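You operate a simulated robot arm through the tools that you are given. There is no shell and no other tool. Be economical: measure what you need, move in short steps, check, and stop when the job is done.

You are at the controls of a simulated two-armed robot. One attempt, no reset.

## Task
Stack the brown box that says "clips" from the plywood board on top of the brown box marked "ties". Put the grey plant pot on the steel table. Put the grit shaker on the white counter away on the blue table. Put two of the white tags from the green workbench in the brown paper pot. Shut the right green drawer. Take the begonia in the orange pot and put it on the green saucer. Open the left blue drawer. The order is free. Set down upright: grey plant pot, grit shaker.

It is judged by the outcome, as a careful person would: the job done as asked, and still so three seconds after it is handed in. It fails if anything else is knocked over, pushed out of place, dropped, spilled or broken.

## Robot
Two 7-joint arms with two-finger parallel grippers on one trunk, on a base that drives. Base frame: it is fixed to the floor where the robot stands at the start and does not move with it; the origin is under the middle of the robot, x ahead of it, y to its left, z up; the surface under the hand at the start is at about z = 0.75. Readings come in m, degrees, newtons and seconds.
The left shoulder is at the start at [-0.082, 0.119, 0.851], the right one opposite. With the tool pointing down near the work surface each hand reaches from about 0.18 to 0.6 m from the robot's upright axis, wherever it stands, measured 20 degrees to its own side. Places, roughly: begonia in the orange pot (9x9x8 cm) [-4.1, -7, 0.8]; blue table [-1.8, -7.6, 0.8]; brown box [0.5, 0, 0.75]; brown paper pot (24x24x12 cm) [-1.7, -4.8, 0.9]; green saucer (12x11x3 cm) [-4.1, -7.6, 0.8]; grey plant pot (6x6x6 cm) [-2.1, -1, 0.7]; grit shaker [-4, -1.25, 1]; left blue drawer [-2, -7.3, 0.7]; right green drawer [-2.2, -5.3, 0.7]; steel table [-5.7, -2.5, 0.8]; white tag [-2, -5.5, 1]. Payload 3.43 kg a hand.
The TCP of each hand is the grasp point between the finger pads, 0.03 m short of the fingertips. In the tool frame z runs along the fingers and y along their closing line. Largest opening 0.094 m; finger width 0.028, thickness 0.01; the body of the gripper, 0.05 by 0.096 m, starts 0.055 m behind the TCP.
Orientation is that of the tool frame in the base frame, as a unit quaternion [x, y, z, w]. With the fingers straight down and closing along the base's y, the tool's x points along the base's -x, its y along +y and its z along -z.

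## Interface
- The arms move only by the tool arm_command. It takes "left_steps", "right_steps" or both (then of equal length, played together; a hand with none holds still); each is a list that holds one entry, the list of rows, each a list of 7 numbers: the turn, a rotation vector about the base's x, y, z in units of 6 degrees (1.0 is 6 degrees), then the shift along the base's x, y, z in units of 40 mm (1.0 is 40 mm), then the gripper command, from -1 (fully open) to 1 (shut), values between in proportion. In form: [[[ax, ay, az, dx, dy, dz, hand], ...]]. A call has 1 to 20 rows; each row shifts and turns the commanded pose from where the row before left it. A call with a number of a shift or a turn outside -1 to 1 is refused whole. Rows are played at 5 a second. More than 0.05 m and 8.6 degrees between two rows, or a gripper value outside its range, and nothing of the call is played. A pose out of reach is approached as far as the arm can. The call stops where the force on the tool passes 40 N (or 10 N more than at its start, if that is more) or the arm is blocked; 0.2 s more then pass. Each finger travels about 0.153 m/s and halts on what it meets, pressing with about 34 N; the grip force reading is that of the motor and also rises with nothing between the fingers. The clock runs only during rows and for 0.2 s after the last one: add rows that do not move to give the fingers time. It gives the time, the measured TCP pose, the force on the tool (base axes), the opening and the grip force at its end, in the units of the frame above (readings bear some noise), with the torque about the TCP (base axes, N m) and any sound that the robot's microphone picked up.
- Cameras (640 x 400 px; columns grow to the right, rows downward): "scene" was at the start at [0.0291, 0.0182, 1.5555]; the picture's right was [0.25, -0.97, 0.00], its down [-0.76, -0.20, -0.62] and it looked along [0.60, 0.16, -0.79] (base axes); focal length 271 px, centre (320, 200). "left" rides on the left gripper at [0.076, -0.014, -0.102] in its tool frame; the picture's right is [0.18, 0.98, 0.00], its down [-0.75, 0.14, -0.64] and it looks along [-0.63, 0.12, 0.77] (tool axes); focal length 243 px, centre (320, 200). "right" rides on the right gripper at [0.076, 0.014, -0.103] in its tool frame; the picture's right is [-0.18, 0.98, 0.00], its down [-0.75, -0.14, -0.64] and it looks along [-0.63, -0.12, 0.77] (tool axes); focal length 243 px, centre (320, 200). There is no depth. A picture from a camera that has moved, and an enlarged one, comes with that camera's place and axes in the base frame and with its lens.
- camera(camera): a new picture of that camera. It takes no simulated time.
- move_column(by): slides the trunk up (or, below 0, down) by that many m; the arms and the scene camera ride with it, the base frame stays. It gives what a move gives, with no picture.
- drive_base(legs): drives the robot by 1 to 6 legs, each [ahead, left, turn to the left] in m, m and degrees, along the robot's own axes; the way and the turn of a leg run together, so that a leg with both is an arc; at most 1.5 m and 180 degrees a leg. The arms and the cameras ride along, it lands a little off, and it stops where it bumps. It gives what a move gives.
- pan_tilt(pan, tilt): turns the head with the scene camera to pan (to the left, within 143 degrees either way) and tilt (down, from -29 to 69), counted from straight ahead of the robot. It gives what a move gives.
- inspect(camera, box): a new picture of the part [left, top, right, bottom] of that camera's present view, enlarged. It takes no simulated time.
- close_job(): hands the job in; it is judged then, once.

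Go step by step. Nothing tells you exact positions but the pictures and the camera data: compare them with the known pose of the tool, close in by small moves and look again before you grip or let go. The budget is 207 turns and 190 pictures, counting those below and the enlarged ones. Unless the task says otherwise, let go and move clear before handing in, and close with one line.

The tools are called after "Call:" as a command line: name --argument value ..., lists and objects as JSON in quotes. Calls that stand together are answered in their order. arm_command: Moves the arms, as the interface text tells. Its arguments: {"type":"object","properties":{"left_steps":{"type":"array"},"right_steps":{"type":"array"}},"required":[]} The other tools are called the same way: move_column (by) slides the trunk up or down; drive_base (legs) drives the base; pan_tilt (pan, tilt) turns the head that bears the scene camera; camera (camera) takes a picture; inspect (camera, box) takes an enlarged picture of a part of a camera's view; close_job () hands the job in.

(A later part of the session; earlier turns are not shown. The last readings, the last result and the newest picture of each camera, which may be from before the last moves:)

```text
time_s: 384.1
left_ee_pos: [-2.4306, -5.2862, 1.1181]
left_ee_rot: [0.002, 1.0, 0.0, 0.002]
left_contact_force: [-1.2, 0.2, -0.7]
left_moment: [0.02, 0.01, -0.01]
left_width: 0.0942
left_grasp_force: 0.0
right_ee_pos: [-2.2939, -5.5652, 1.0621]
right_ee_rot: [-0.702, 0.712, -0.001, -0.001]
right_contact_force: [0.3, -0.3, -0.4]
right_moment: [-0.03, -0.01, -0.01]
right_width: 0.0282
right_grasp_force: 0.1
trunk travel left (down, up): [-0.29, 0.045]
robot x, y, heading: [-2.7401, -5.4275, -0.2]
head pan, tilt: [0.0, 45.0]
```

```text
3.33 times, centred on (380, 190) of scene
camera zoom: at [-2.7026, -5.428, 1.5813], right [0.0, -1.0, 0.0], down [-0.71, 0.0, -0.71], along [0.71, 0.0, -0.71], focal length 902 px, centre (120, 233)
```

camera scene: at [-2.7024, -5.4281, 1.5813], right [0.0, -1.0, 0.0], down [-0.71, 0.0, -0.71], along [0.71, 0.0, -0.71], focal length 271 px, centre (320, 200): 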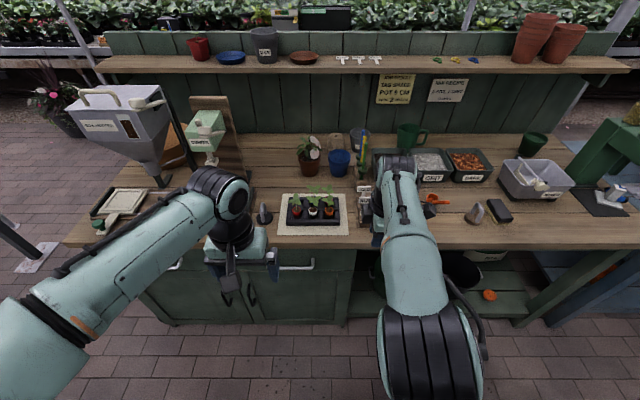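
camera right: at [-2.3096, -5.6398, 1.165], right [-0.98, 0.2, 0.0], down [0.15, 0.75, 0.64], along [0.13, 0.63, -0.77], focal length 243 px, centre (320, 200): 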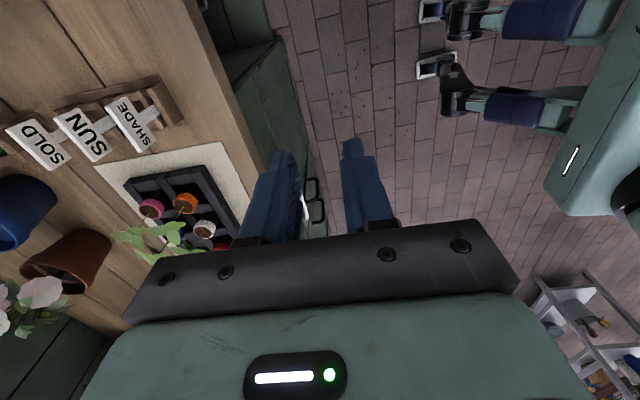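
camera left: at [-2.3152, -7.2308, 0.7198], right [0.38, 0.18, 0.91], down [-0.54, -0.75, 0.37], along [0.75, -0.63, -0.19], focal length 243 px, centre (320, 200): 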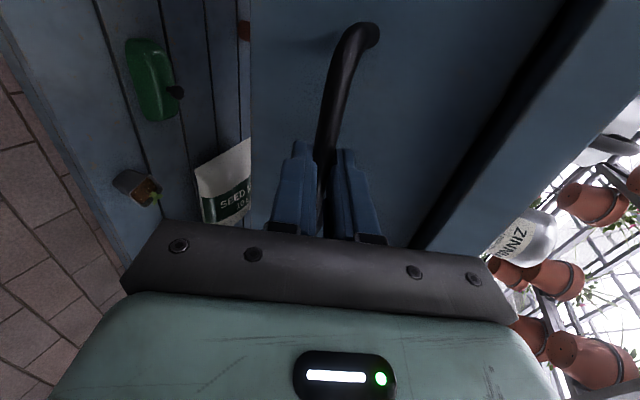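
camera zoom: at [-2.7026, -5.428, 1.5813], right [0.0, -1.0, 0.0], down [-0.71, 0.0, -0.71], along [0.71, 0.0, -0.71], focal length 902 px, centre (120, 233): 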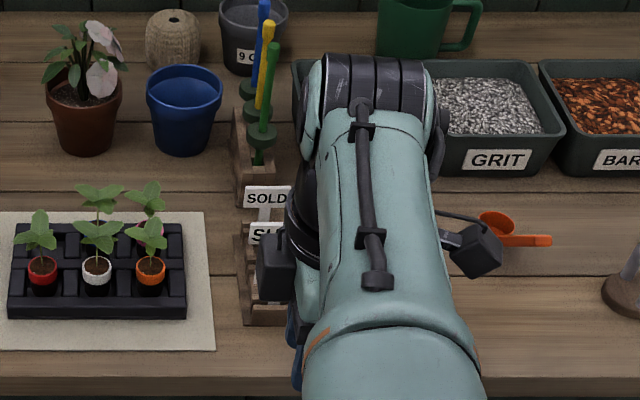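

Triangulated tag plates: SHADE (-2.106, -5.583), SUN (-2.058, -5.583), SOLD (-2.0, -5.584), all at z ≈ 0.93. I'll move the right hand above SHADE.

Call:
arm_command --right_steps '[[[0, 0, 0, 0.9, -0.1, 0, 0.23], [0, 0, 0, 0.9, -0.1, 0, 0.23], [0, 0, 0, 0.9, -0.1, 0, 0.23], [0, 0, 0, 0.9, -0.1, 0, 0.23], [0, 0, 0, 0.9, 0, -0.6, 0.23], [0, 0, 0, 0.2, 0, -0.6, 0.23], [0, 0, 0, 0, 0, -0.4, 0.23], [0, 0, 0, 0, 0, 0, 0.23]]]'

Call:
camera --camera "right"

```text
time_s: 385.9
left_ee_pos: [-2.4301, -5.2853, 1.1167]
left_ee_rot: [0.0, 1.0, 0.002, 0.0]
left_contact_force: [-0.3, -0.3, 1.2]
left_moment: [-0.01, -0.01, 0.02]
left_width: 0.094
left_grasp_force: 0.0
right_ee_pos: [-2.2776, -5.5665, 1.0305]
right_ee_rot: [-0.703, 0.712, -0.001, -0.001]
right_contact_force: [-0.1, -0.6, 0.0]
right_moment: [-0.01, 0.01, 0.0]
right_width: 0.0363
right_grasp_force: 0.0
right hand out of reach, approached as far as the arm can: row 1, 2, 3, 4, 5, 6
trunk travel left (down, up): [-0.29, 0.045]
robot x, y, heading: [-2.74, -5.4253, 0.2]
head pan, tilt: [0.0, 45.0]
```

```text
51 pictures are left
camera right: at [-2.2927, -5.6403, 1.1331], right [-0.98, 0.2, 0.0], down [0.15, 0.75, 0.64], along [0.13, 0.63, -0.77], focal length 243 px, centre (320, 200)
```

right: 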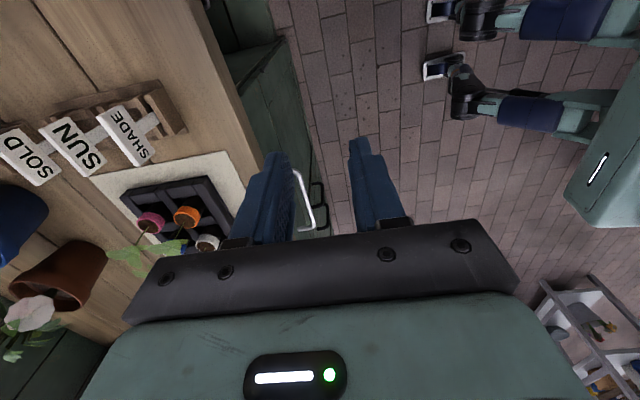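

Out of reach at that yaw, so I'll drive the base 17 cm closer.

Call:
drive_base --legs '[[0.17, -0.015, 0]]'

Call:
camera --camera "right"

```text
time_s: 387.4
left_ee_pos: [-2.264, -5.2988, 1.1161]
left_ee_rot: [-0.001, 1.0, 0.001, 0.002]
left_contact_force: [-0.3, -0.2, 0.3]
left_moment: [-0.01, -0.02, -0.02]
left_width: 0.0941
left_grasp_force: 0.0
right_ee_pos: [-2.1095, -5.5782, 1.03]
right_ee_rot: [-0.703, 0.711, -0.001, -0.002]
right_contact_force: [-0.3, -0.1, -1.0]
right_moment: [0.0, 0.0, -0.01]
right_width: 0.0361
right_grasp_force: 0.0
trunk travel left (down, up): [-0.29, 0.045]
robot x, y, heading: [-2.5721, -5.443, 0.2]
head pan, tilt: [0.0, 45.0]
```

```text
50 pictures are left
camera right: at [-2.1249, -5.6532, 1.1331], right [-0.98, 0.19, 0.0], down [0.15, 0.75, 0.64], along [0.12, 0.63, -0.77], focal length 243 px, centre (320, 200)
```

right: 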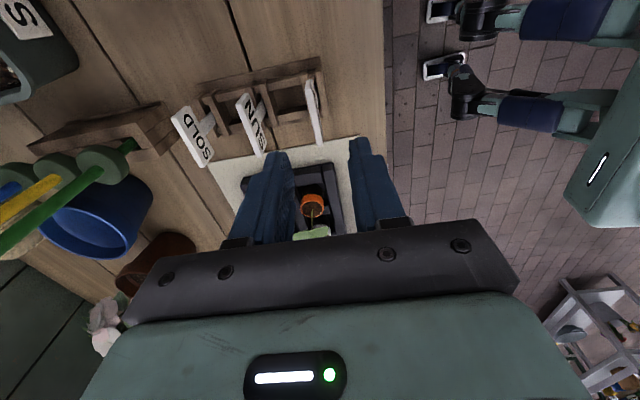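

The hand is right above the SHADE tag. I'll descend and grip it.

Call:
arm_command --right_steps '[[[0, 0, 0, 0.12, -0.1, -0.7, 0.23], [0, 0, 0, 0, 0, -0.75, 0.23], [0, 0, 0, 0, 0, -0.75, 0.23], [0, 0, 0, 0, 0, 0, 0.23], [0, 0, 0, 0, 0, 0, 0.7], [0, 0, 0, 0, 0, 0, 1], [0, 0, 0, 0, 0, 0, 1]]]'

Call:
camera --camera "right"

```text
time_s: 389.0
left_ee_pos: [-2.2639, -5.2992, 1.1175]
left_ee_rot: [0.0, 1.0, 0.001, 0.002]
left_contact_force: [-0.6, 0.1, 0.0]
left_moment: [-0.02, 0.04, 0.01]
left_width: 0.0938
left_grasp_force: 0.1
right_ee_pos: [-2.1089, -5.5798, 0.9603]
right_ee_rot: [-0.703, 0.711, -0.002, 0.0]
right_contact_force: [1.0, -0.6, 0.7]
right_moment: [0.02, -0.06, -0.01]
right_width: 0.0027
right_grasp_force: 33.8
right hand out of reach, approached as far as the arm can: row 1
trunk travel left (down, up): [-0.29, 0.045]
robot x, y, heading: [-2.5721, -5.4386, 0.5]
head pan, tilt: [0.0, 45.0]
```

```text
49 pictures are left
camera right: at [-2.124, -5.6541, 1.0624], right [-0.98, 0.19, 0.0], down [0.15, 0.75, 0.64], along [0.13, 0.63, -0.77], focal length 243 px, centre (320, 200)
```

right: 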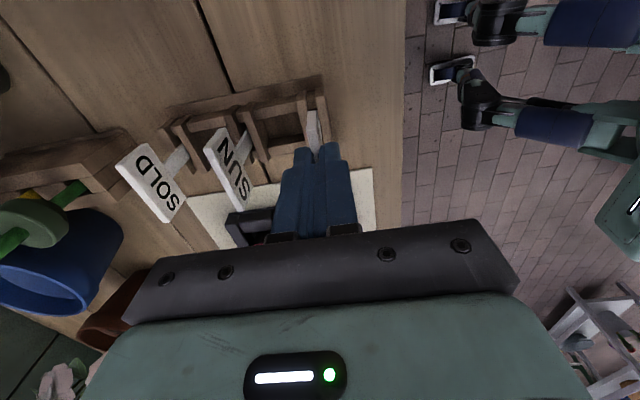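

The tag is held between the fingertips. I'll lift it straight up and check.

Call:
arm_command --right_steps '[[[0, 0, 0, 0, 0, 0.5, 1], [0, 0, 0, 0, 0, 0.7, 1], [0, 0, 0, 0, 0, 0.9, 1], [0, 0, 0, -0.2, 0, 0.9, 1], [0, 0, 0, -0.5, 0, 0.5, 1], [0, 0, 0, 0, 0, 0, 1]]]' --left_steps '[[[0, 0, -1, -0.2, 0, 0, 0], [0, 0, -1, -0.2, 0, 0, 0], [0, 0, -1, -0.2, 0, 0, 0], [0, 0, -1, -0.2, 0, 0, 0], [0, 0, -1, -0.2, 0, 0, 0], [0, 0, -1, 0, 0, 0, 0]]]'

Call:
camera --camera "right"

```text
time_s: 390.4
left_ee_pos: [-2.3038, -5.2985, 1.1177]
left_ee_rot: [0.31, 0.951, 0.001, 0.001]
left_contact_force: [0.8, -0.1, 0.0]
left_moment: [-0.02, 0.04, 0.01]
left_width: 0.0471
left_grasp_force: 0.1
right_ee_pos: [-2.1373, -5.5826, 1.0746]
right_ee_rot: [-0.703, 0.711, -0.001, -0.002]
right_contact_force: [0.3, -0.7, -0.7]
right_moment: [0.01, 0.03, -0.01]
right_width: 0.0025
right_grasp_force: 34.2
right hand out of reach, approached as far as the arm can: row 3
trunk travel left (down, up): [-0.29, 0.045]
robot x, y, heading: [-2.5757, -5.438, 0.4]
head pan, tilt: [0.0, 45.0]
```

```text
48 pictures are left
camera right: at [-2.1528, -5.6559, 1.1785], right [-0.98, 0.19, 0.0], down [0.15, 0.75, 0.64], along [0.12, 0.63, -0.77], focal length 243 px, centre (320, 200)
```

right: 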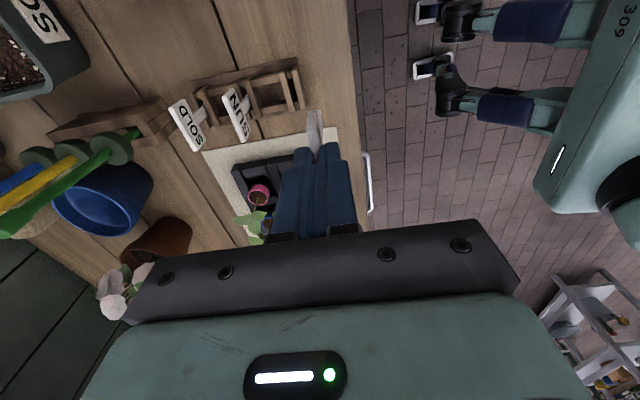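

The SHADE tag is held. Next I'll retract the right hand, finish the left hand's yaw, and shift the base so the left hand can take SUN.

Call:
arm_command --right_steps '[[[0, 0, 0, -0.7, 0, 0.2, 1], [0, 0, 0, -0.7, 0, 0.2, 1], [0, 0, 0, -0.7, 0, 0.2, 1], [0, 0, 0, -0.7, 0, 0, 1], [0, 0, 0, -0.7, 0, 0, 1], [0, 0, 0, 0, 0, 0, 1], [0, 0, 0, 0, 0, 0, 1], [0, 0, 0, 0, 0, 0, 1], [0, 0, 0, 0, 0, 0, 1]]]' --left_steps '[[[0, 0, -1, 0, 0, 0, 0.23], [0, 0, -1, 0, 0, 0, 0.23], [0, 0, -1, 0, 0, 0, 0.23], [0, 0, -1, 0, 0, 0, 0.23], [0, 0, -1, 0, 0, 0, 0.23], [0, 0, -1, 0, 0, 0, 0.23], [0, 0, -1, 0, 0, 0, 0.23], [0, 0, -1, 0, 0, 0, 0.23], [0, 0, -1, 0, 0, 0, 0.23]]]'

Call:
drive_base --legs '[[0, -0.27, 0], [0.1, 0, 0]]'

Call:
camera --camera "left"

```text
time_s: 392.4
left_ee_pos: [-2.304, -5.2987, 1.1184]
left_ee_rot: [0.707, 0.707, -0.002, 0.002]
left_contact_force: [0.7, 0.7, -0.5]
left_moment: [0.02, 0.02, -0.02]
left_width: 0.0364
left_grasp_force: 0.1
right_ee_pos: [-2.2779, -5.5813, 1.0998]
right_ee_rot: [-0.703, 0.711, -0.001, -0.001]
right_contact_force: [-0.7, -0.3, -0.5]
right_moment: [0.03, -0.03, -0.03]
right_width: 0.0026
right_grasp_force: 33.9
trunk travel left (down, up): [-0.29, 0.045]
robot x, y, heading: [-2.5704, -5.4405, 0.2]
head pan, tilt: [0.0, 45.0]
```

```text
time_s: 396.1
left_ee_pos: [-2.2028, -5.5688, 1.1184]
left_ee_rot: [0.708, 0.706, 0.0, 0.002]
left_contact_force: [0.5, -0.5, 0.2]
left_moment: [-0.01, 0.01, 0.0]
left_width: 0.0363
left_grasp_force: 0.1
right_ee_pos: [-2.1776, -5.8517, 1.0987]
right_ee_rot: [-0.703, 0.712, -0.002, -0.001]
right_contact_force: [-0.2, 0.5, -0.3]
right_moment: [0.02, 0.07, 0.02]
right_width: 0.0025
right_grasp_force: 33.8
trunk travel left (down, up): [-0.29, 0.045]
robot x, y, heading: [-2.4715, -5.7102, 0.1]
head pan, tilt: [0.0, 45.0]
```

```text
47 pictures are left
camera left: at [-2.217, -5.4941, 1.2189], right [0.98, 0.18, 0.0], down [0.14, -0.75, 0.64], along [0.12, -0.63, -0.76], focal length 243 px, centre (320, 200)
```

left: 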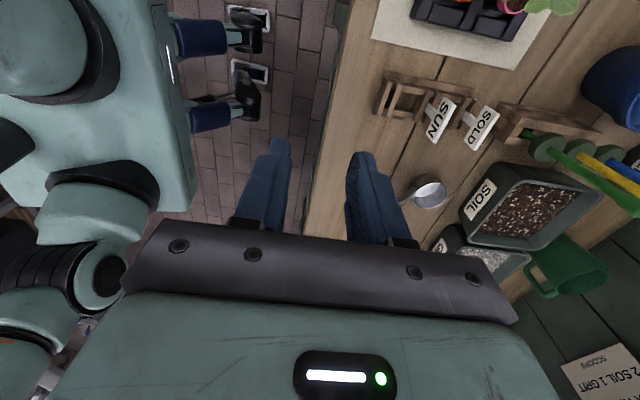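

SUN is confirmed at (-2.058, -5.578). I'll move the left hand above it.

Call:
arm_command --left_steps '[[[0, 0, 0, 0.9, -0.1, 0, 0.23], [0, 0, 0, 0.9, -0.1, 0, 0.23], [0, 0, 0, 0.9, -0.1, -0.4, 0.23], [0, 0, 0, 0.9, 0, -0.8, 0.23], [0, 0, 0, 0.05, 0, -0.7, 0.23], [0, 0, 0, 0, 0, 0, 0.23]]]'

Call:
camera --camera "left"

```text
time_s: 397.5
left_ee_pos: [-2.0561, -5.5835, 1.0408]
left_ee_rot: [0.708, 0.706, -0.001, 0.002]
left_contact_force: [0.1, 0.7, 0.5]
left_moment: [0.03, 0.0, 0.02]
left_width: 0.0363
left_grasp_force: 0.1
right_ee_pos: [-2.178, -5.852, 1.0996]
right_ee_rot: [-0.703, 0.712, -0.001, -0.002]
right_contact_force: [-0.4, -0.1, 0.2]
right_moment: [0.0, 0.01, 0.01]
right_width: 0.0025
right_grasp_force: 33.9
trunk travel left (down, up): [-0.29, 0.045]
robot x, y, heading: [-2.4752, -5.7134, 0.1]
head pan, tilt: [0.0, 45.0]
```

```text
46 pictures are left
camera left: at [-2.0714, -5.5078, 1.1419], right [0.98, 0.18, 0.0], down [0.14, -0.75, 0.64], along [0.12, -0.63, -0.76], focal length 243 px, centre (320, 200)
```

left: 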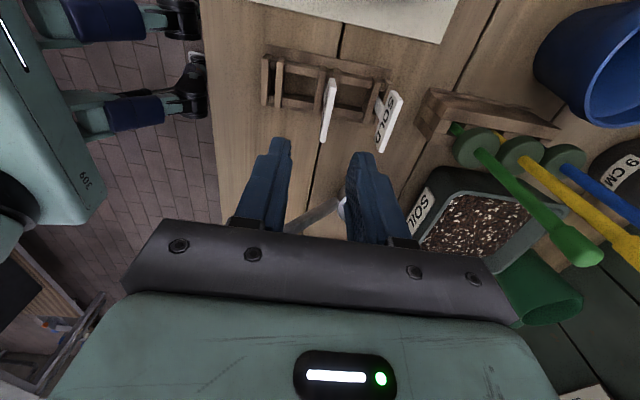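

Call:
arm_command --left_steps '[[[0, 0, 0, 0.15, 0.05, -0.6, 0.23], [0, 0, 0, 0, 0, -0.6, 0.23], [0, 0, 0, 0, 0, -0.6, 0.23], [0, 0, 0, 0, 0, -0.55, 0.23], [0, 0, 0, 0, 0, 0, 0.23], [0, 0, 0, 0, 0, 0, 0.7], [0, 0, 0, 0, 0, 0, 1], [0, 0, 0, 0, 0, 0, 1], [0, 0, 0, 0, 0, 0.5, 1], [0, 0, 0, 0, 0, 0.7, 1], [0, 0, 0, 0, 0, 0.8, 1], [0, 0, 0, 0, 0, 0.8, 1], [0, 0, 0, 0, 0, 0.4, 1], [0, 0, 0, 0, 0, 0, 1]]]'

Call:
camera --camera "left"

```text
time_s: 400.5
left_ee_pos: [-2.0524, -5.58, 1.0754]
left_ee_rot: [0.708, 0.706, 0.0, 0.002]
left_contact_force: [-0.5, -0.7, 0.4]
left_moment: [0.02, -0.04, -0.01]
left_width: 0.0039
left_grasp_force: 34.2
right_ee_pos: [-2.1779, -5.8529, 1.0989]
right_ee_rot: [-0.702, 0.712, -0.001, -0.001]
right_contact_force: [0.1, 0.2, -0.5]
right_moment: [0.02, -0.01, 0.0]
right_width: 0.0024
right_grasp_force: 34.3
trunk travel left (down, up): [-0.29, 0.045]
robot x, y, heading: [-2.4729, -5.711, 0.2]
head pan, tilt: [0.0, 45.0]
```

```text
45 pictures are left
camera left: at [-2.0667, -5.5047, 1.177], right [0.98, 0.18, 0.0], down [0.14, -0.75, 0.64], along [0.12, -0.63, -0.76], focal length 243 px, centre (320, 200)
```

left: 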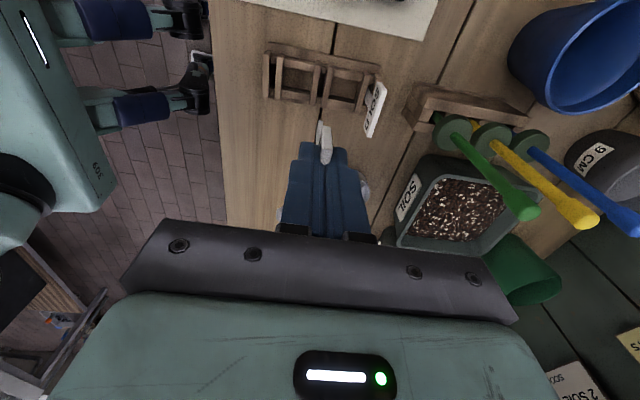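

Both tags are in hand. I'll retract, back into the aisle, and go to the bench's north end where the brown pot is open to reach.

Call:
arm_command --left_steps '[[[0, 0, 0, -0.8, 0, 0.4, 1], [0, 0, 0, -0.8, 0, 0.4, 1], [0, 0, 0, -0.8, 0, 0.4, 1], [0, 0, 0, -0.6, 0, 0, 1], [0, 0, 0, 0, 0, 0, 1]]]'

Call:
drive_base --legs '[[-0.45, 0, 0], [0, 1.48, 0], [0, 0, -90]]'

Call:
pan_tilt --pan 45 --tilt 35

Call:
camera --camera "scene"

```text
time_s: 401.7
left_ee_pos: [-2.1723, -5.581, 1.1197]
left_ee_rot: [0.707, 0.707, 0.0, 0.001]
left_contact_force: [0.6, 0.2, -0.8]
left_moment: [0.01, -0.04, -0.02]
left_width: 0.0038
left_grasp_force: 34.0
right_ee_pos: [-2.1774, -5.8526, 1.0995]
right_ee_rot: [-0.702, 0.712, -0.002, -0.001]
right_contact_force: [0.7, 0.6, -0.1]
right_moment: [0.01, 0.03, 0.01]
right_width: 0.0027
right_grasp_force: 33.8
trunk travel left (down, up): [-0.29, 0.045]
robot x, y, heading: [-2.4743, -5.7113, 0.2]
head pan, tilt: [0.0, 45.0]
```

```text
time_s: 420.6
left_ee_pos: [-2.7903, -4.5718, 1.1205]
left_ee_rot: [1.0, 0.005, -0.001, 0.001]
left_contact_force: [0.3, 0.6, -1.0]
left_moment: [-0.03, -0.02, 0.02]
left_width: 0.0026
left_grasp_force: 34.2
right_ee_pos: [-3.0629, -4.5701, 1.0983]
right_ee_rot: [0.001, 1.0, 0.0, -0.003]
right_contact_force: [0.5, -0.8, -0.2]
right_moment: [0.02, 0.02, -0.01]
right_width: 0.0026
right_grasp_force: 34.5
trunk travel left (down, up): [-0.29, 0.045]
robot x, y, heading: [-2.9255, -4.2731, -89.2]
head pan, tilt: [0.0, 45.0]
```

```text
time_s: 421.7
left_ee_pos: [-2.7909, -4.5739, 1.12]
left_ee_rot: [1.0, 0.005, -0.001, 0.001]
left_contact_force: [0.9, -0.3, -0.6]
left_moment: [0.03, -0.02, -0.01]
left_width: 0.0027
left_grasp_force: 34.1
right_ee_pos: [-3.0634, -4.5699, 1.099]
right_ee_rot: [0.001, 1.0, 0.0, -0.002]
right_contact_force: [-0.2, -0.8, 0.2]
right_moment: [0.01, 0.02, 0.01]
right_width: 0.0026
right_grasp_force: 34.2
trunk travel left (down, up): [-0.29, 0.045]
robot x, y, heading: [-2.9234, -4.2748, -89.2]
head pan, tilt: [45.0, 35.0]
```

```text
44 pictures are left
camera scene: at [-2.8636, -4.2922, 1.5962], right [-0.7, -0.72, 0.0], down [-0.41, 0.4, -0.82], along [0.59, -0.57, -0.57], focal length 271 px, centre (320, 200)
```

scene: 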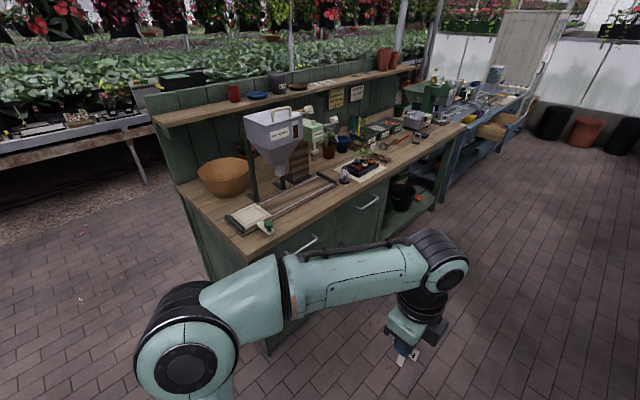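

The brown pot is open from this side. I'll strafe toward it, keeping the hands just short of the bench.

Call:
drive_base --legs '[[0.03, 1.15, 0]]'

Call:
pan_tilt --pan 0 --tilt 50

Call:
camera --camera "scene"

```text
time_s: 431.2
left_ee_pos: [-1.6743, -4.5782, 1.12]
left_ee_rot: [1.0, -0.002, -0.005, 0.001]
left_contact_force: [-7.7, -3.8, 0.8]
left_moment: [0.29, -0.83, -0.09]
left_width: 0.0029
left_grasp_force: 33.6
right_ee_pos: [-1.9395, -4.5794, 1.0991]
right_ee_rot: [-0.003, 1.0, 0.001, -0.002]
right_contact_force: [-0.2, 0.6, 0.0]
right_moment: [-0.01, -0.03, 0.01]
right_width: 0.0026
right_grasp_force: 33.9
trunk travel left (down, up): [-0.29, 0.045]
robot x, y, heading: [-1.8021, -4.2833, -88.9]
head pan, tilt: [45.0, 35.0]
stopped in leg 1: the robot was blocked; the commanded pose is now the measured one
```

```text
time_s: 432.3
left_ee_pos: [-1.6747, -4.5783, 1.1204]
left_ee_rot: [1.0, 0.0, -0.005, 0.0]
left_contact_force: [-12.2, -2.9, 2.4]
left_moment: [0.27, -1.32, -0.12]
left_width: 0.0029
left_grasp_force: 34.1
right_ee_pos: [-1.9405, -4.5798, 1.0995]
right_ee_rot: [-0.002, 1.0, 0.0, -0.001]
right_contact_force: [-0.2, -0.8, -0.3]
right_moment: [0.0, 0.01, 0.02]
right_width: 0.0027
right_grasp_force: 34.0
trunk travel left (down, up): [-0.29, 0.045]
robot x, y, heading: [-1.8079, -4.2838, -88.5]
head pan, tilt: [0.0, 50.0]
```

```text
43 pictures are left
camera scene: at [-1.8049, -4.3159, 1.5744], right [-1.0, -0.02, 0.0], down [-0.02, 0.77, -0.64], along [0.02, -0.64, -0.77], focal length 271 px, centre (320, 200)
```

scene: 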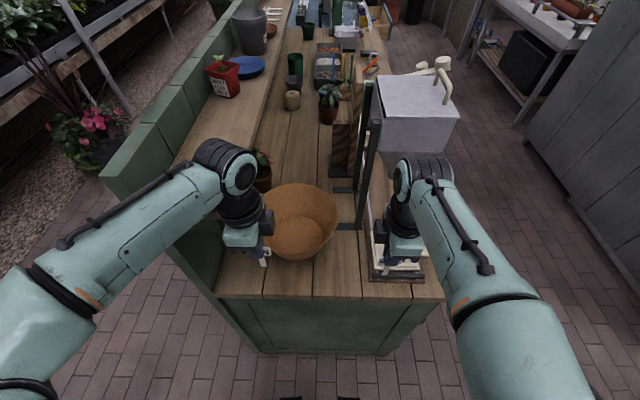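

The left wrist touched the shelf corner, so I'll back off 7 cm. That lines it up with the pot centre at (-1.74, -4.74).

Call:
drive_base --legs '[[0, -0.07, 0]]'

Call:
arm_command --left_steps '[[[0, 0, 0, 0, -0.6, 0, 1], [0, 0, 0, 0, -0.8, 0, 1], [0, 0, 0, 0, -0.8, 0, 1], [0, 0, 0, 0, -0.8, 0, 1], [0, 0, 0, 0, -0.6, 0, 1], [0, 0, 0, 0, 0, 0, 1]]]'

Call:
camera --camera "left"

Call:
camera --camera "scene"

```text
time_s: 433.6
left_ee_pos: [-1.7422, -4.5801, 1.1206]
left_ee_rot: [1.0, -0.001, -0.004, 0.0]
left_contact_force: [0.3, 0.4, -0.6]
left_moment: [0.0, -0.01, 0.0]
left_width: 0.0028
left_grasp_force: 34.1
right_ee_pos: [-2.0076, -4.5806, 1.0982]
right_ee_rot: [-0.003, 1.0, 0.0, -0.002]
right_contact_force: [0.0, 1.2, -0.1]
right_moment: [0.0, -0.01, 0.0]
right_width: 0.0025
right_grasp_force: 33.5
trunk travel left (down, up): [-0.29, 0.045]
robot x, y, heading: [-1.8731, -4.2891, -88.8]
head pan, tilt: [0.0, 50.0]
```

```text
time_s: 435.0
left_ee_pos: [-1.7428, -4.7236, 1.1214]
left_ee_rot: [1.0, -0.001, -0.004, 0.0]
left_contact_force: [-9.0, 3.2, 7.3]
left_moment: [-0.33, -1.5, 0.43]
left_width: 0.0026
left_grasp_force: 33.9
right_ee_pos: [-2.0089, -4.5792, 1.1005]
right_ee_rot: [-0.003, 1.0, 0.0, -0.002]
right_contact_force: [1.2, -0.1, 0.5]
right_moment: [0.03, 0.0, 0.0]
right_width: 0.0024
right_grasp_force: 34.1
trunk travel left (down, up): [-0.29, 0.045]
robot x, y, heading: [-1.8705, -4.2837, -88.9]
head pan, tilt: [0.0, 50.0]
```

```text
42 pictures are left
camera left: at [-1.6656, -4.7102, 1.2221], right [0.18, -0.98, 0.0], down [-0.75, -0.14, 0.65], along [-0.64, -0.12, -0.76], focal length 243 px, centre (320, 200)
```

left: 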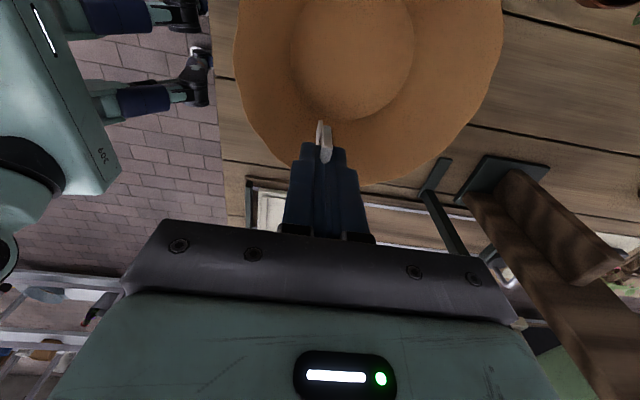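

```text
41 pictures are left
camera scene: at [-1.874, -4.3156, 1.5745], right [-1.0, -0.02, 0.0], down [-0.02, 0.77, -0.64], along [0.01, -0.64, -0.77], focal length 271 px, centre (320, 200)
```

scene: 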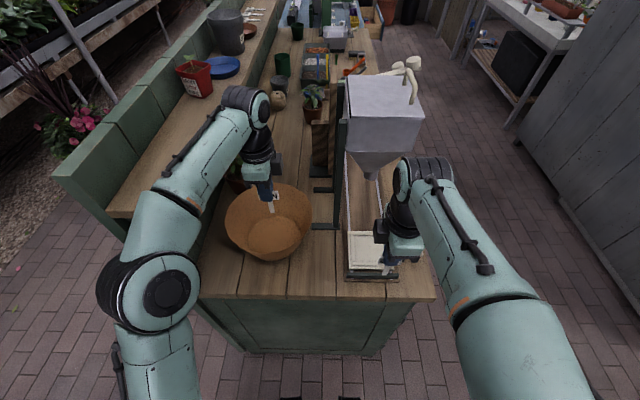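

The hand camera is brushing the shelf edge. I'll shift 2.5 cm away, lower the tag into the pot and release.

Call:
arm_command --left_steps '[[[0, 0, 0, -0.6, 0, 0, 1], [0, 0, 0, 0, -0.3, -0.6, 1], [0, 0, 0, 0, -0.2, -0.7, 1], [0, 0, 0, 0, 0, -0.7, 1], [0, 0, 0, 0, 0, 0, 1]]]'

Call:
camera --camera "left"

Call:
inspect --camera "scene" --box '[200, 140, 360, 280]'

```text
time_s: 436.2
left_ee_pos: [-1.7634, -4.7431, 1.04]
left_ee_rot: [1.0, -0.001, -0.005, 0.001]
left_contact_force: [0.3, -0.8, 0.5]
left_moment: [-0.02, -0.03, 0.03]
left_width: 0.0024
left_grasp_force: 34.3
right_ee_pos: [-2.0097, -4.58, 1.0993]
right_ee_rot: [-0.002, 1.0, 0.0, -0.002]
right_contact_force: [0.3, -0.5, -0.3]
right_moment: [-0.01, 0.02, -0.02]
right_width: 0.0025
right_grasp_force: 34.1
trunk travel left (down, up): [-0.29, 0.045]
robot x, y, heading: [-1.8693, -4.2842, -88.6]
head pan, tilt: [0.0, 50.0]
```

```text
40 pictures are left
camera left: at [-1.6869, -4.7305, 1.1407], right [0.18, -0.98, 0.0], down [-0.75, -0.14, 0.65], along [-0.64, -0.12, -0.76], focal length 243 px, centre (320, 200)
```

left: 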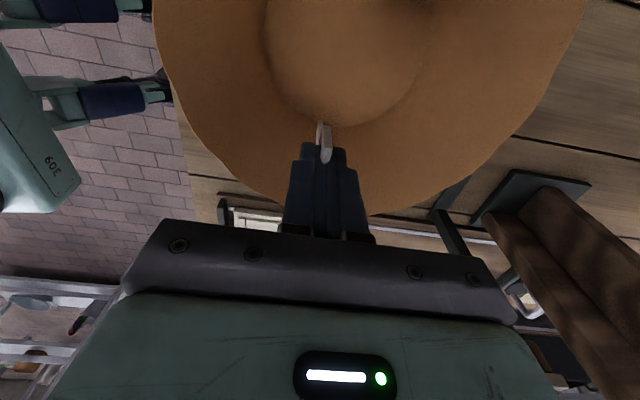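

```text
2.86 times, centred on (280, 210) of scene
camera zoom: at [-1.8721, -4.3169, 1.5744], right [-1.0, -0.02, 0.0], down [-0.02, 0.77, -0.64], along [0.01, -0.64, -0.77], focal length 773 px, centre (434, 171)
```

zoom: 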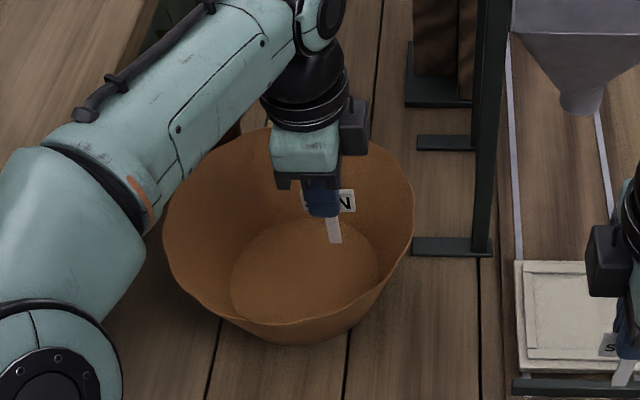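

The tag is over the pot's interior. I'll lower a touch more, release, and withdraw.

Call:
arm_command --left_steps '[[[0, 0, 0, 0, -0.1, -0.7, 1], [0, 0, 0, 0, 0, 0, 1], [0, 0, 0, 0, 0, 0, 0.3], [0, 0, 0, 0, 0, 0, 0.3], [0, 0, 0, 0, 0, 0.5, 0.3], [0, 0, 0, 0, 0, 0.8, 0.3], [0, 0, 0, 0, 0, 0.8, 0.3], [0, 0, 0, -0.3, 0.7, 0.5, 0.3], [0, 0, 0, 0, 0.9, 0, 0.3], [0, 0, 0, 0, 0.9, 0, 0.3], [0, 0, 0, 0, 0.9, 0, 0.3], [0, 0, 0, 0, 0.9, 0, 0.3], [0, 0, 0, 0, 0, 0, 0.3]]]'

Call:
inspect --camera "scene" --box '[200, 140, 440, 320]'

```text
time_s: 439.0
left_ee_pos: [-1.7796, -4.5764, 1.1149]
left_ee_rot: [1.0, 0.0, -0.004, 0.0]
left_contact_force: [0.1, 1.0, 0.5]
left_moment: [0.01, 0.0, 0.0]
left_width: 0.033
left_grasp_force: 0.0
right_ee_pos: [-2.0076, -4.5808, 1.0999]
right_ee_rot: [-0.003, 1.0, 0.001, -0.002]
right_contact_force: [0.0, 0.3, -0.6]
right_moment: [0.0, 0.01, 0.0]
right_width: 0.0025
right_grasp_force: 34.4
trunk travel left (down, up): [-0.29, 0.045]
robot x, y, heading: [-1.8726, -4.2799, -88.9]
head pan, tilt: [0.0, 50.0]
```

```text
2.22 times, centred on (320, 230) of scene
camera zoom: at [-1.8722, -4.3176, 1.5745], right [-1.0, -0.02, 0.0], down [-0.02, 0.77, -0.64], along [0.01, -0.64, -0.77], focal length 601 px, centre (320, 133)
```

zoom: 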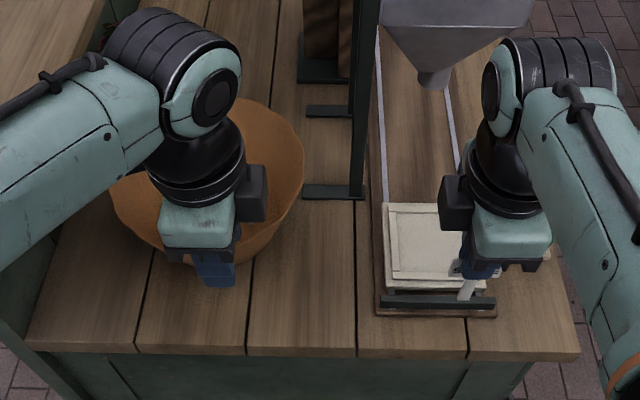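

Next the right tag. I'll pull the left hand back, then strafe so the right hand lines up with the pot.

Call:
arm_command --left_steps '[[[0, 0, 0, 0, 0.8, 0.3, 0.3], [0, 0, 0, 0, 0.8, 0.3, 0.3], [0, 0, 0, 0, 0.8, 0, 0.3], [0, 0, 0, 0, 0, 0, 0.3]]]'

Call:
drive_base --legs '[[0, 0.235, 0]]'

Call:
camera --camera "scene"

```text
time_s: 440.0
left_ee_pos: [-1.7821, -4.4823, 1.1386]
left_ee_rot: [1.0, -0.001, -0.005, 0.0]
left_contact_force: [0.4, 0.9, -0.5]
left_moment: [0.02, 0.0, 0.02]
left_width: 0.033
left_grasp_force: 0.0
right_ee_pos: [-2.0085, -4.5808, 1.0988]
right_ee_rot: [-0.002, 1.0, 0.0, -0.001]
right_contact_force: [-0.1, -0.4, 0.1]
right_moment: [0.02, 0.0, -0.02]
right_width: 0.0025
right_grasp_force: 33.8
trunk travel left (down, up): [-0.29, 0.045]
robot x, y, heading: [-1.8743, -4.2854, -88.9]
head pan, tilt: [0.0, 50.0]
```

```text
time_s: 442.7
left_ee_pos: [-1.5443, -4.4755, 1.1398]
left_ee_rot: [1.0, 0.001, -0.005, 0.002]
left_contact_force: [-0.4, 0.3, -0.5]
left_moment: [0.03, -0.04, 0.01]
left_width: 0.033
left_grasp_force: 0.0
right_ee_pos: [-1.7721, -4.5749, 1.0988]
right_ee_rot: [-0.005, 1.0, 0.0, -0.002]
right_contact_force: [0.1, -0.1, 0.1]
right_moment: [0.0, 0.04, -0.02]
right_width: 0.0026
right_grasp_force: 34.0
trunk travel left (down, up): [-0.29, 0.045]
robot x, y, heading: [-1.6342, -4.2755, -88.6]
head pan, tilt: [0.0, 50.0]
```

```text
37 pictures are left
camera scene: at [-1.6366, -4.3114, 1.5744], right [-1.0, -0.02, 0.0], down [-0.02, 0.77, -0.64], along [0.02, -0.64, -0.77], focal length 271 px, centre (320, 200)
```

scene: 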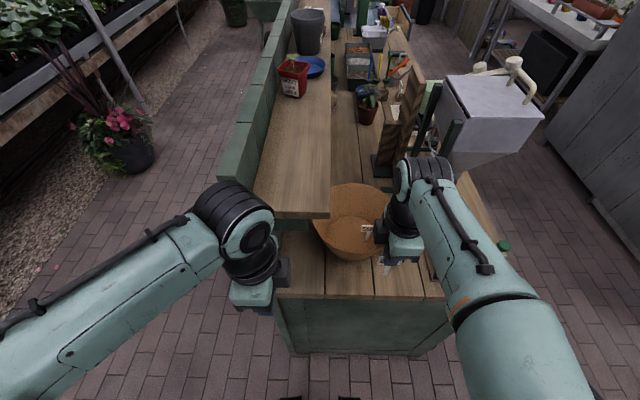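

The first tag is visible inside the pot. I'll move the right hand over it.

Call:
arm_command --right_steps '[[[0, 0, 0, 0.1, -0.7, 0, 1], [0, 0, 0, 0.1, -0.8, 0, 1], [0, 0, 0, 0, -0.8, 0, 1], [0, 0, 0, 0, -0.8, 0, 1], [0, 0, 0, 0, -0.6, 0, 1], [0, 0, 0, 0, -0.2, -0.5, 1], [0, 0, 0, 0, 0, -0.7, 1], [0, 0, 0, 0, 0, -0.7, 1], [0, 0, 0, 0, 0, 0, 1]]]'

Call:
camera --camera "right"

Call:
inspect --camera "scene" --box '[280, 140, 460, 300]'

```text
time_s: 444.7
left_ee_pos: [-1.5439, -4.4757, 1.1392]
left_ee_rot: [1.0, 0.0, -0.004, 0.001]
left_contact_force: [-0.6, -0.2, -0.4]
left_moment: [-0.01, -0.01, -0.02]
left_width: 0.0329
left_grasp_force: 0.2
right_ee_pos: [-1.7638, -4.7285, 1.0258]
right_ee_rot: [-0.004, 1.0, 0.0, -0.002]
right_contact_force: [-0.2, -0.5, -0.5]
right_moment: [0.0, 0.01, 0.01]
right_width: 0.0025
right_grasp_force: 34.1
trunk travel left (down, up): [-0.29, 0.045]
robot x, y, heading: [-1.636, -4.2783, -88.3]
head pan, tilt: [0.0, 50.0]
```

```text
36 pictures are left
camera right: at [-1.84, -4.7139, 1.1273], right [0.18, 0.98, 0.0], down [0.76, -0.13, 0.64], along [0.63, -0.11, -0.77], focal length 243 px, centre (320, 200)
```

right: 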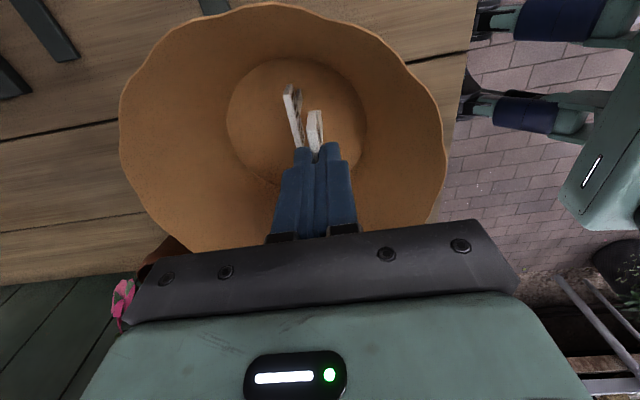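

```text
2.50 times, centred on (370, 220) of scene
camera zoom: at [-1.6368, -4.3112, 1.5744], right [-1.0, -0.03, 0.0], down [-0.02, 0.77, -0.64], along [0.02, -0.64, -0.77], focal length 677 px, centre (195, 150)
```

zoom: 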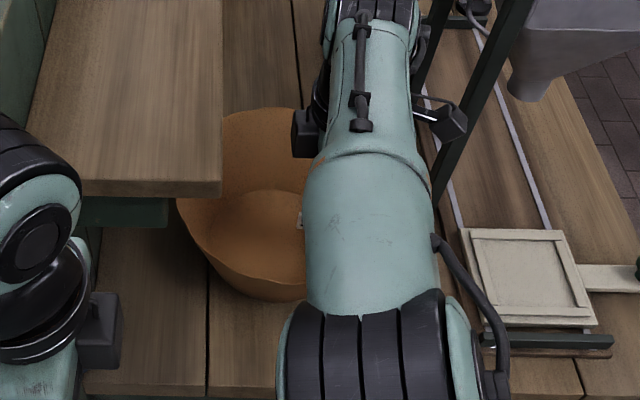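

The tag is centred over the pot with the first one below. I'll release and withdraw.

Call:
arm_command --right_steps '[[[0, 0, 0, 0, 0, -0.3, 1], [0, 0, 0, 0, 0, 0, 0.4], [0, 0, 0, 0, 0, 0, 0.4], [0, 0, 0, 0, 0, 0.5, 0.4], [0, 0, 0, 0, 0, 0.8, 0.4], [0, 0, 0, 0, 0, 0.8, 0.4], [0, 0, 0, -0.2, 0.5, 0.4, 0.4], [0, 0, 0, -0.2, 0, 0, 0.4]]]'

Call:
camera --camera "right"

```text
time_s: 446.5
left_ee_pos: [-1.5449, -4.4761, 1.1399]
left_ee_rot: [1.0, 0.001, -0.004, 0.001]
left_contact_force: [0.8, -0.7, 0.3]
left_moment: [-0.03, -0.01, 0.01]
left_width: 0.0329
left_grasp_force: 0.1
right_ee_pos: [-1.7812, -4.7108, 1.111]
right_ee_rot: [-0.004, 1.0, 0.0, -0.001]
right_contact_force: [0.1, -0.7, -0.9]
right_moment: [0.01, -0.02, 0.0]
right_width: 0.0283
right_grasp_force: 0.0
trunk travel left (down, up): [-0.29, 0.045]
robot x, y, heading: [-1.6398, -4.2761, -88.8]
head pan, tilt: [0.0, 50.0]
```

```text
34 pictures are left
camera right: at [-1.8567, -4.6965, 1.2131], right [0.18, 0.98, 0.0], down [0.76, -0.14, 0.64], along [0.63, -0.11, -0.77], focal length 243 px, centre (320, 200)
```

right: 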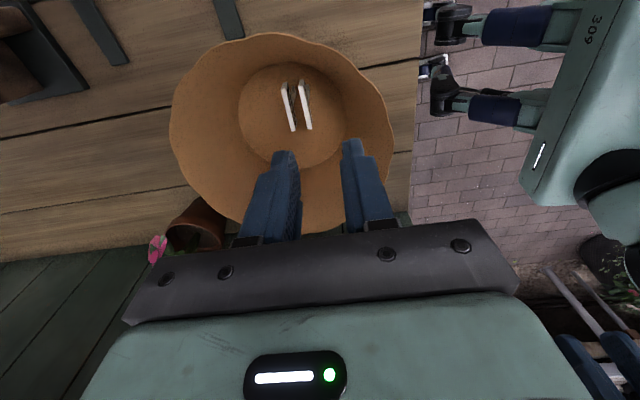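

Both tags lie in the brown pot. Now for the begonia: I'll retract and restore both hands' yaw, then drive west through the gap and look south.

Call:
arm_command --right_steps '[[[0, 0, 0, 0, 0.9, 0, 0], [0, 0, 0, 0, 0.9, 0, -1], [0, 0, 0, 0, 0.9, 0, -1], [0, 0, 0, 0, 0.9, 0, -1], [0, 0, -1, 0, 0, 0, -1], [0, 0, -1, 0, 0, 0, -1], [0, 0, -1, 0, 0, 0, -1], [0, 0, -1, 0, 0, 0, -1], [0, 0, -1, 0, 0, 0, -1], [0, 0, -1, 0, 0, 0, -1], [0, 0, -1, 0, 0, 0, -1], [0, 0, -1, 0, 0, 0, -1], [0, 0, -1, 0, 0, 0, -1], [0, 0, -1, 0, 0, 0, -1], [0, 0, -1, 0, 0, 0, -1], [0, 0, -1, 0, 0, 0, -1], [0, 0, -1, 0, 0, 0, -1], [0, 0, -1, 0, 0, 0, -1], [0, 0, -1, 0, 0, 0, -1]]]'

Call:
drive_base --legs '[[-0.2, 0, 0], [0, -1.25, 0]]'

Call:
arm_command --left_steps '[[[0, 0, 1, 0, -0.5, 0, -1], [0, 0, 1, 0, -0.5, 0, -1], [0, 0, 1, 0, -0.5, 0, -1], [0, 0, 1, 0, 0, 0, -1], [0, 0, 1, 0, 0, 0, -1], [0, 0, 1, 0, 0, 0, -1], [0, 0, 1, 0, 0, 0, -1], [0, 0, 1, 0, 0, 0, -1], [0, 0, 1, 0, 0, 0, -1], [0, 0, 1, 0, 0, 0, -1], [0, 0, 1, 0, 0, 0, -1], [0, 0, 1, 0, 0, 0, -1], [0, 0, 1, 0, 0, 0, -1], [0, 0, 1, 0, 0, 0, -1], [0, 0, 1, 0, 0, 0, -1]]]'

Call:
drive_base --legs '[[0.15, -0.95, 0], [0, -0.98, 0]]'

Call:
pan_tilt --pan 0 --tilt 25

Call:
camera --camera "scene"

```text
time_s: 450.5
left_ee_pos: [-1.5452, -4.4754, 1.1392]
left_ee_rot: [1.0, 0.001, -0.005, 0.001]
left_contact_force: [0.4, 0.2, -0.5]
left_moment: [-0.01, -0.02, 0.01]
left_width: 0.0328
left_grasp_force: 0.1
right_ee_pos: [-1.7802, -4.5687, 1.1117]
right_ee_rot: [0.704, 0.71, 0.001, -0.001]
right_contact_force: [-0.6, -0.4, 0.3]
right_moment: [0.0, -0.02, 0.01]
right_width: 0.0939
right_grasp_force: 0.1
trunk travel left (down, up): [-0.29, 0.045]
robot x, y, heading: [-1.6379, -4.2765, -88.6]
head pan, tilt: [0.0, 50.0]
```

```text
time_s: 463.1
left_ee_pos: [-2.8251, -4.3083, 1.1403]
left_ee_rot: [1.0, 0.004, -0.005, 0.001]
left_contact_force: [0.2, 0.4, -0.4]
left_moment: [-0.02, 0.04, -0.01]
left_width: 0.0329
left_grasp_force: 0.1
right_ee_pos: [-3.0599, -4.4029, 1.111]
right_ee_rot: [0.703, 0.711, 0.001, -0.001]
right_contact_force: [0.1, 0.1, 0.8]
right_moment: [0.0, -0.01, 0.02]
right_width: 0.094
right_grasp_force: 0.0
trunk travel left (down, up): [-0.29, 0.045]
robot x, y, heading: [-2.9146, -4.1072, -88.0]
head pan, tilt: [0.0, 50.0]
```

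```text
time_s: 466.3
left_ee_pos: [-2.8261, -4.3689, 1.1387]
left_ee_rot: [0.704, 0.71, -0.002, 0.004]
left_contact_force: [-0.7, -0.1, 0.5]
left_moment: [-0.02, 0.03, 0.01]
left_width: 0.094
left_grasp_force: 0.0
right_ee_pos: [-3.06, -4.4005, 1.112]
right_ee_rot: [0.702, 0.712, 0.001, -0.001]
right_contact_force: [-0.8, 0.2, -0.7]
right_moment: [0.01, -0.02, 0.01]
right_width: 0.0938
right_grasp_force: 0.0
trunk travel left (down, up): [-0.29, 0.045]
robot x, y, heading: [-2.9204, -4.1123, -87.9]
head pan, tilt: [0.0, 50.0]
```

```text
time_s: 483.4
left_ee_pos: [-4.7368, -4.5709, 1.1402]
left_ee_rot: [0.71, 0.704, -0.002, 0.004]
left_contact_force: [-0.6, -0.2, 0.4]
left_moment: [0.03, 0.01, 0.02]
left_width: 0.0939
left_grasp_force: 0.0
right_ee_pos: [-4.9699, -4.6008, 1.1115]
right_ee_rot: [0.708, 0.707, 0.002, -0.001]
right_contact_force: [-0.3, -0.3, 0.4]
right_moment: [-0.01, -0.03, -0.01]
right_width: 0.094
right_grasp_force: 0.0
trunk travel left (down, up): [-0.29, 0.045]
robot x, y, heading: [-4.8245, -4.3105, -88.9]
head pan, tilt: [0.0, 50.0]
```

```text
time_s: 484.3
left_ee_pos: [-4.7358, -4.5707, 1.1389]
left_ee_rot: [0.71, 0.704, -0.003, 0.004]
left_contact_force: [-0.7, 0.0, -0.1]
left_moment: [0.01, -0.01, 0.0]
left_width: 0.0938
left_grasp_force: 0.1
right_ee_pos: [-4.9703, -4.602, 1.1113]
right_ee_rot: [0.707, 0.707, 0.001, -0.002]
right_contact_force: [-0.3, -1.0, 0.0]
right_moment: [0.0, 0.0, -0.02]
right_width: 0.0942
right_grasp_force: 0.1
trunk travel left (down, up): [-0.29, 0.045]
robot x, y, heading: [-4.8245, -4.3134, -89.0]
head pan, tilt: [0.0, 25.0]
```

```text
33 pictures are left
camera scene: at [-4.8249, -4.3607, 1.6119], right [-1.0, -0.02, 0.0], down [-0.01, 0.42, -0.91], along [0.02, -0.91, -0.42], focal length 271 px, centre (320, 200)
```

scene: 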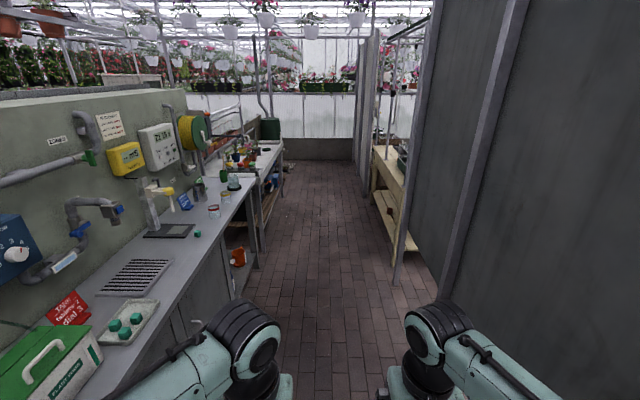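

The corridor between the utility bench (left) and dark panels (right) is about 0.9 m wide. I'll stretch the arms forward to narrow myself, centre at x ≈ -4.95, and go south.

Call:
drive_base --legs '[[0.05, -0.12, -1]]'

Call:
arm_command --left_steps '[[[0, 0, 0, 0.2, -0.9, 0, -1], [0, 0, 0, 0.2, -0.9, 0, -1], [0, 0, 0, 0.2, -0.9, 0, -1], [0, 0, 0, 0.2, -0.9, 0, -1], [0, 0, 0, 0.2, -0.9, 0, -1], [0, 0, 0, 0, 0, 0, -1]]]' --right_steps '[[[0, 0, 0, 0, -0.9, 0, -1], [0, 0, 0, 0, -0.9, 0, -1], [0, 0, 0, 0, -0.9, 0, -1], [0, 0, 0, 0, -0.9, 0, -1], [0, 0, 0, 0, -0.9, 0, -1], [0, 0, 0, 0, 0, 0, -1]]]'

Call:
drive_base --legs '[[0.7, 0, 0], [0.6, 0, 0]]'

Call:
pan_tilt --pan 10 --tilt 38

Call:
camera --camera "scene"

```text
time_s: 486.0
left_ee_pos: [-4.8648, -4.6206, 1.1397]
left_ee_rot: [0.718, 0.696, -0.002, 0.004]
left_contact_force: [0.2, 0.5, -0.1]
left_moment: [-0.03, -0.01, -0.02]
left_width: 0.0941
left_grasp_force: 0.1
right_ee_pos: [-5.0997, -4.646, 1.1123]
right_ee_rot: [0.715, 0.699, 0.001, -0.001]
right_contact_force: [-0.4, 0.5, -1.1]
right_moment: [-0.01, 0.0, -0.02]
right_width: 0.0939
right_grasp_force: 0.0
trunk travel left (down, up): [-0.29, 0.045]
robot x, y, heading: [-4.9483, -4.3611, -90.5]
head pan, tilt: [0.0, 25.0]
```

```text
time_s: 487.4
left_ee_pos: [-4.8262, -4.8021, 1.1376]
left_ee_rot: [0.717, 0.697, -0.003, 0.004]
left_contact_force: [-0.2, 0.5, 0.9]
left_moment: [-0.03, 0.02, -0.01]
left_width: 0.0942
left_grasp_force: 0.1
right_ee_pos: [-5.1, -4.8239, 1.111]
right_ee_rot: [0.715, 0.7, 0.001, -0.001]
right_contact_force: [0.2, -0.4, 0.5]
right_moment: [-0.02, -0.04, -0.02]
right_width: 0.0942
right_grasp_force: 0.1
trunk travel left (down, up): [-0.29, 0.045]
robot x, y, heading: [-4.9517, -4.3624, -90.1]
head pan, tilt: [0.0, 25.0]
```

```text
time_s: 494.2
left_ee_pos: [-4.7856, -6.0884, 1.1383]
left_ee_rot: [0.706, 0.708, -0.002, 0.005]
left_contact_force: [0.0, -0.2, -0.5]
left_moment: [0.03, -0.03, -0.01]
left_width: 0.0939
left_grasp_force: 0.0
right_ee_pos: [-5.0609, -6.1176, 1.1117]
right_ee_rot: [0.704, 0.71, 0.001, -0.001]
right_contact_force: [-0.5, 1.1, 0.5]
right_moment: [0.02, 0.01, -0.02]
right_width: 0.094
right_grasp_force: 0.0
trunk travel left (down, up): [-0.29, 0.045]
robot x, y, heading: [-4.9279, -5.6513, -89.0]
head pan, tilt: [0.0, 25.0]
```

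```text
time_s: 494.9
left_ee_pos: [-4.7862, -6.0895, 1.1368]
left_ee_rot: [0.707, 0.707, -0.002, 0.004]
left_contact_force: [0.5, 0.1, -1.0]
left_moment: [-0.02, 0.0, 0.0]
left_width: 0.0939
left_grasp_force: 0.0
right_ee_pos: [-5.0605, -6.1177, 1.1127]
right_ee_rot: [0.704, 0.71, 0.001, -0.002]
right_contact_force: [0.0, 0.5, -0.6]
right_moment: [-0.01, -0.04, 0.02]
right_width: 0.0942
right_grasp_force: 0.0
trunk travel left (down, up): [-0.29, 0.045]
robot x, y, heading: [-4.9229, -5.6492, -88.9]
head pan, tilt: [10.0, 38.0]
```

```text
32 pictures are left
camera scene: at [-4.9067, -5.6907, 1.5917], right [-0.98, -0.2, 0.0], down [-0.12, 0.6, -0.79], along [0.16, -0.77, -0.62], focal length 271 px, centre (320, 200)
```

scene: 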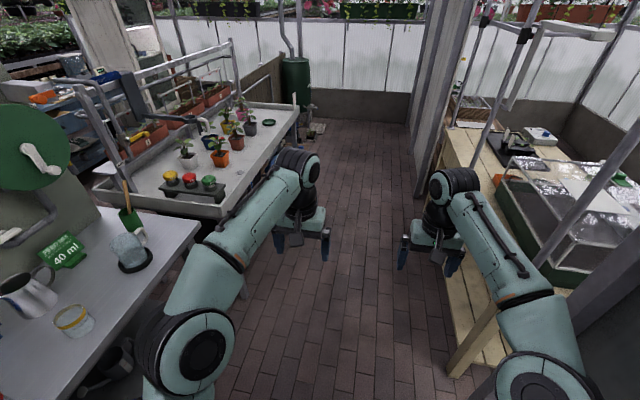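

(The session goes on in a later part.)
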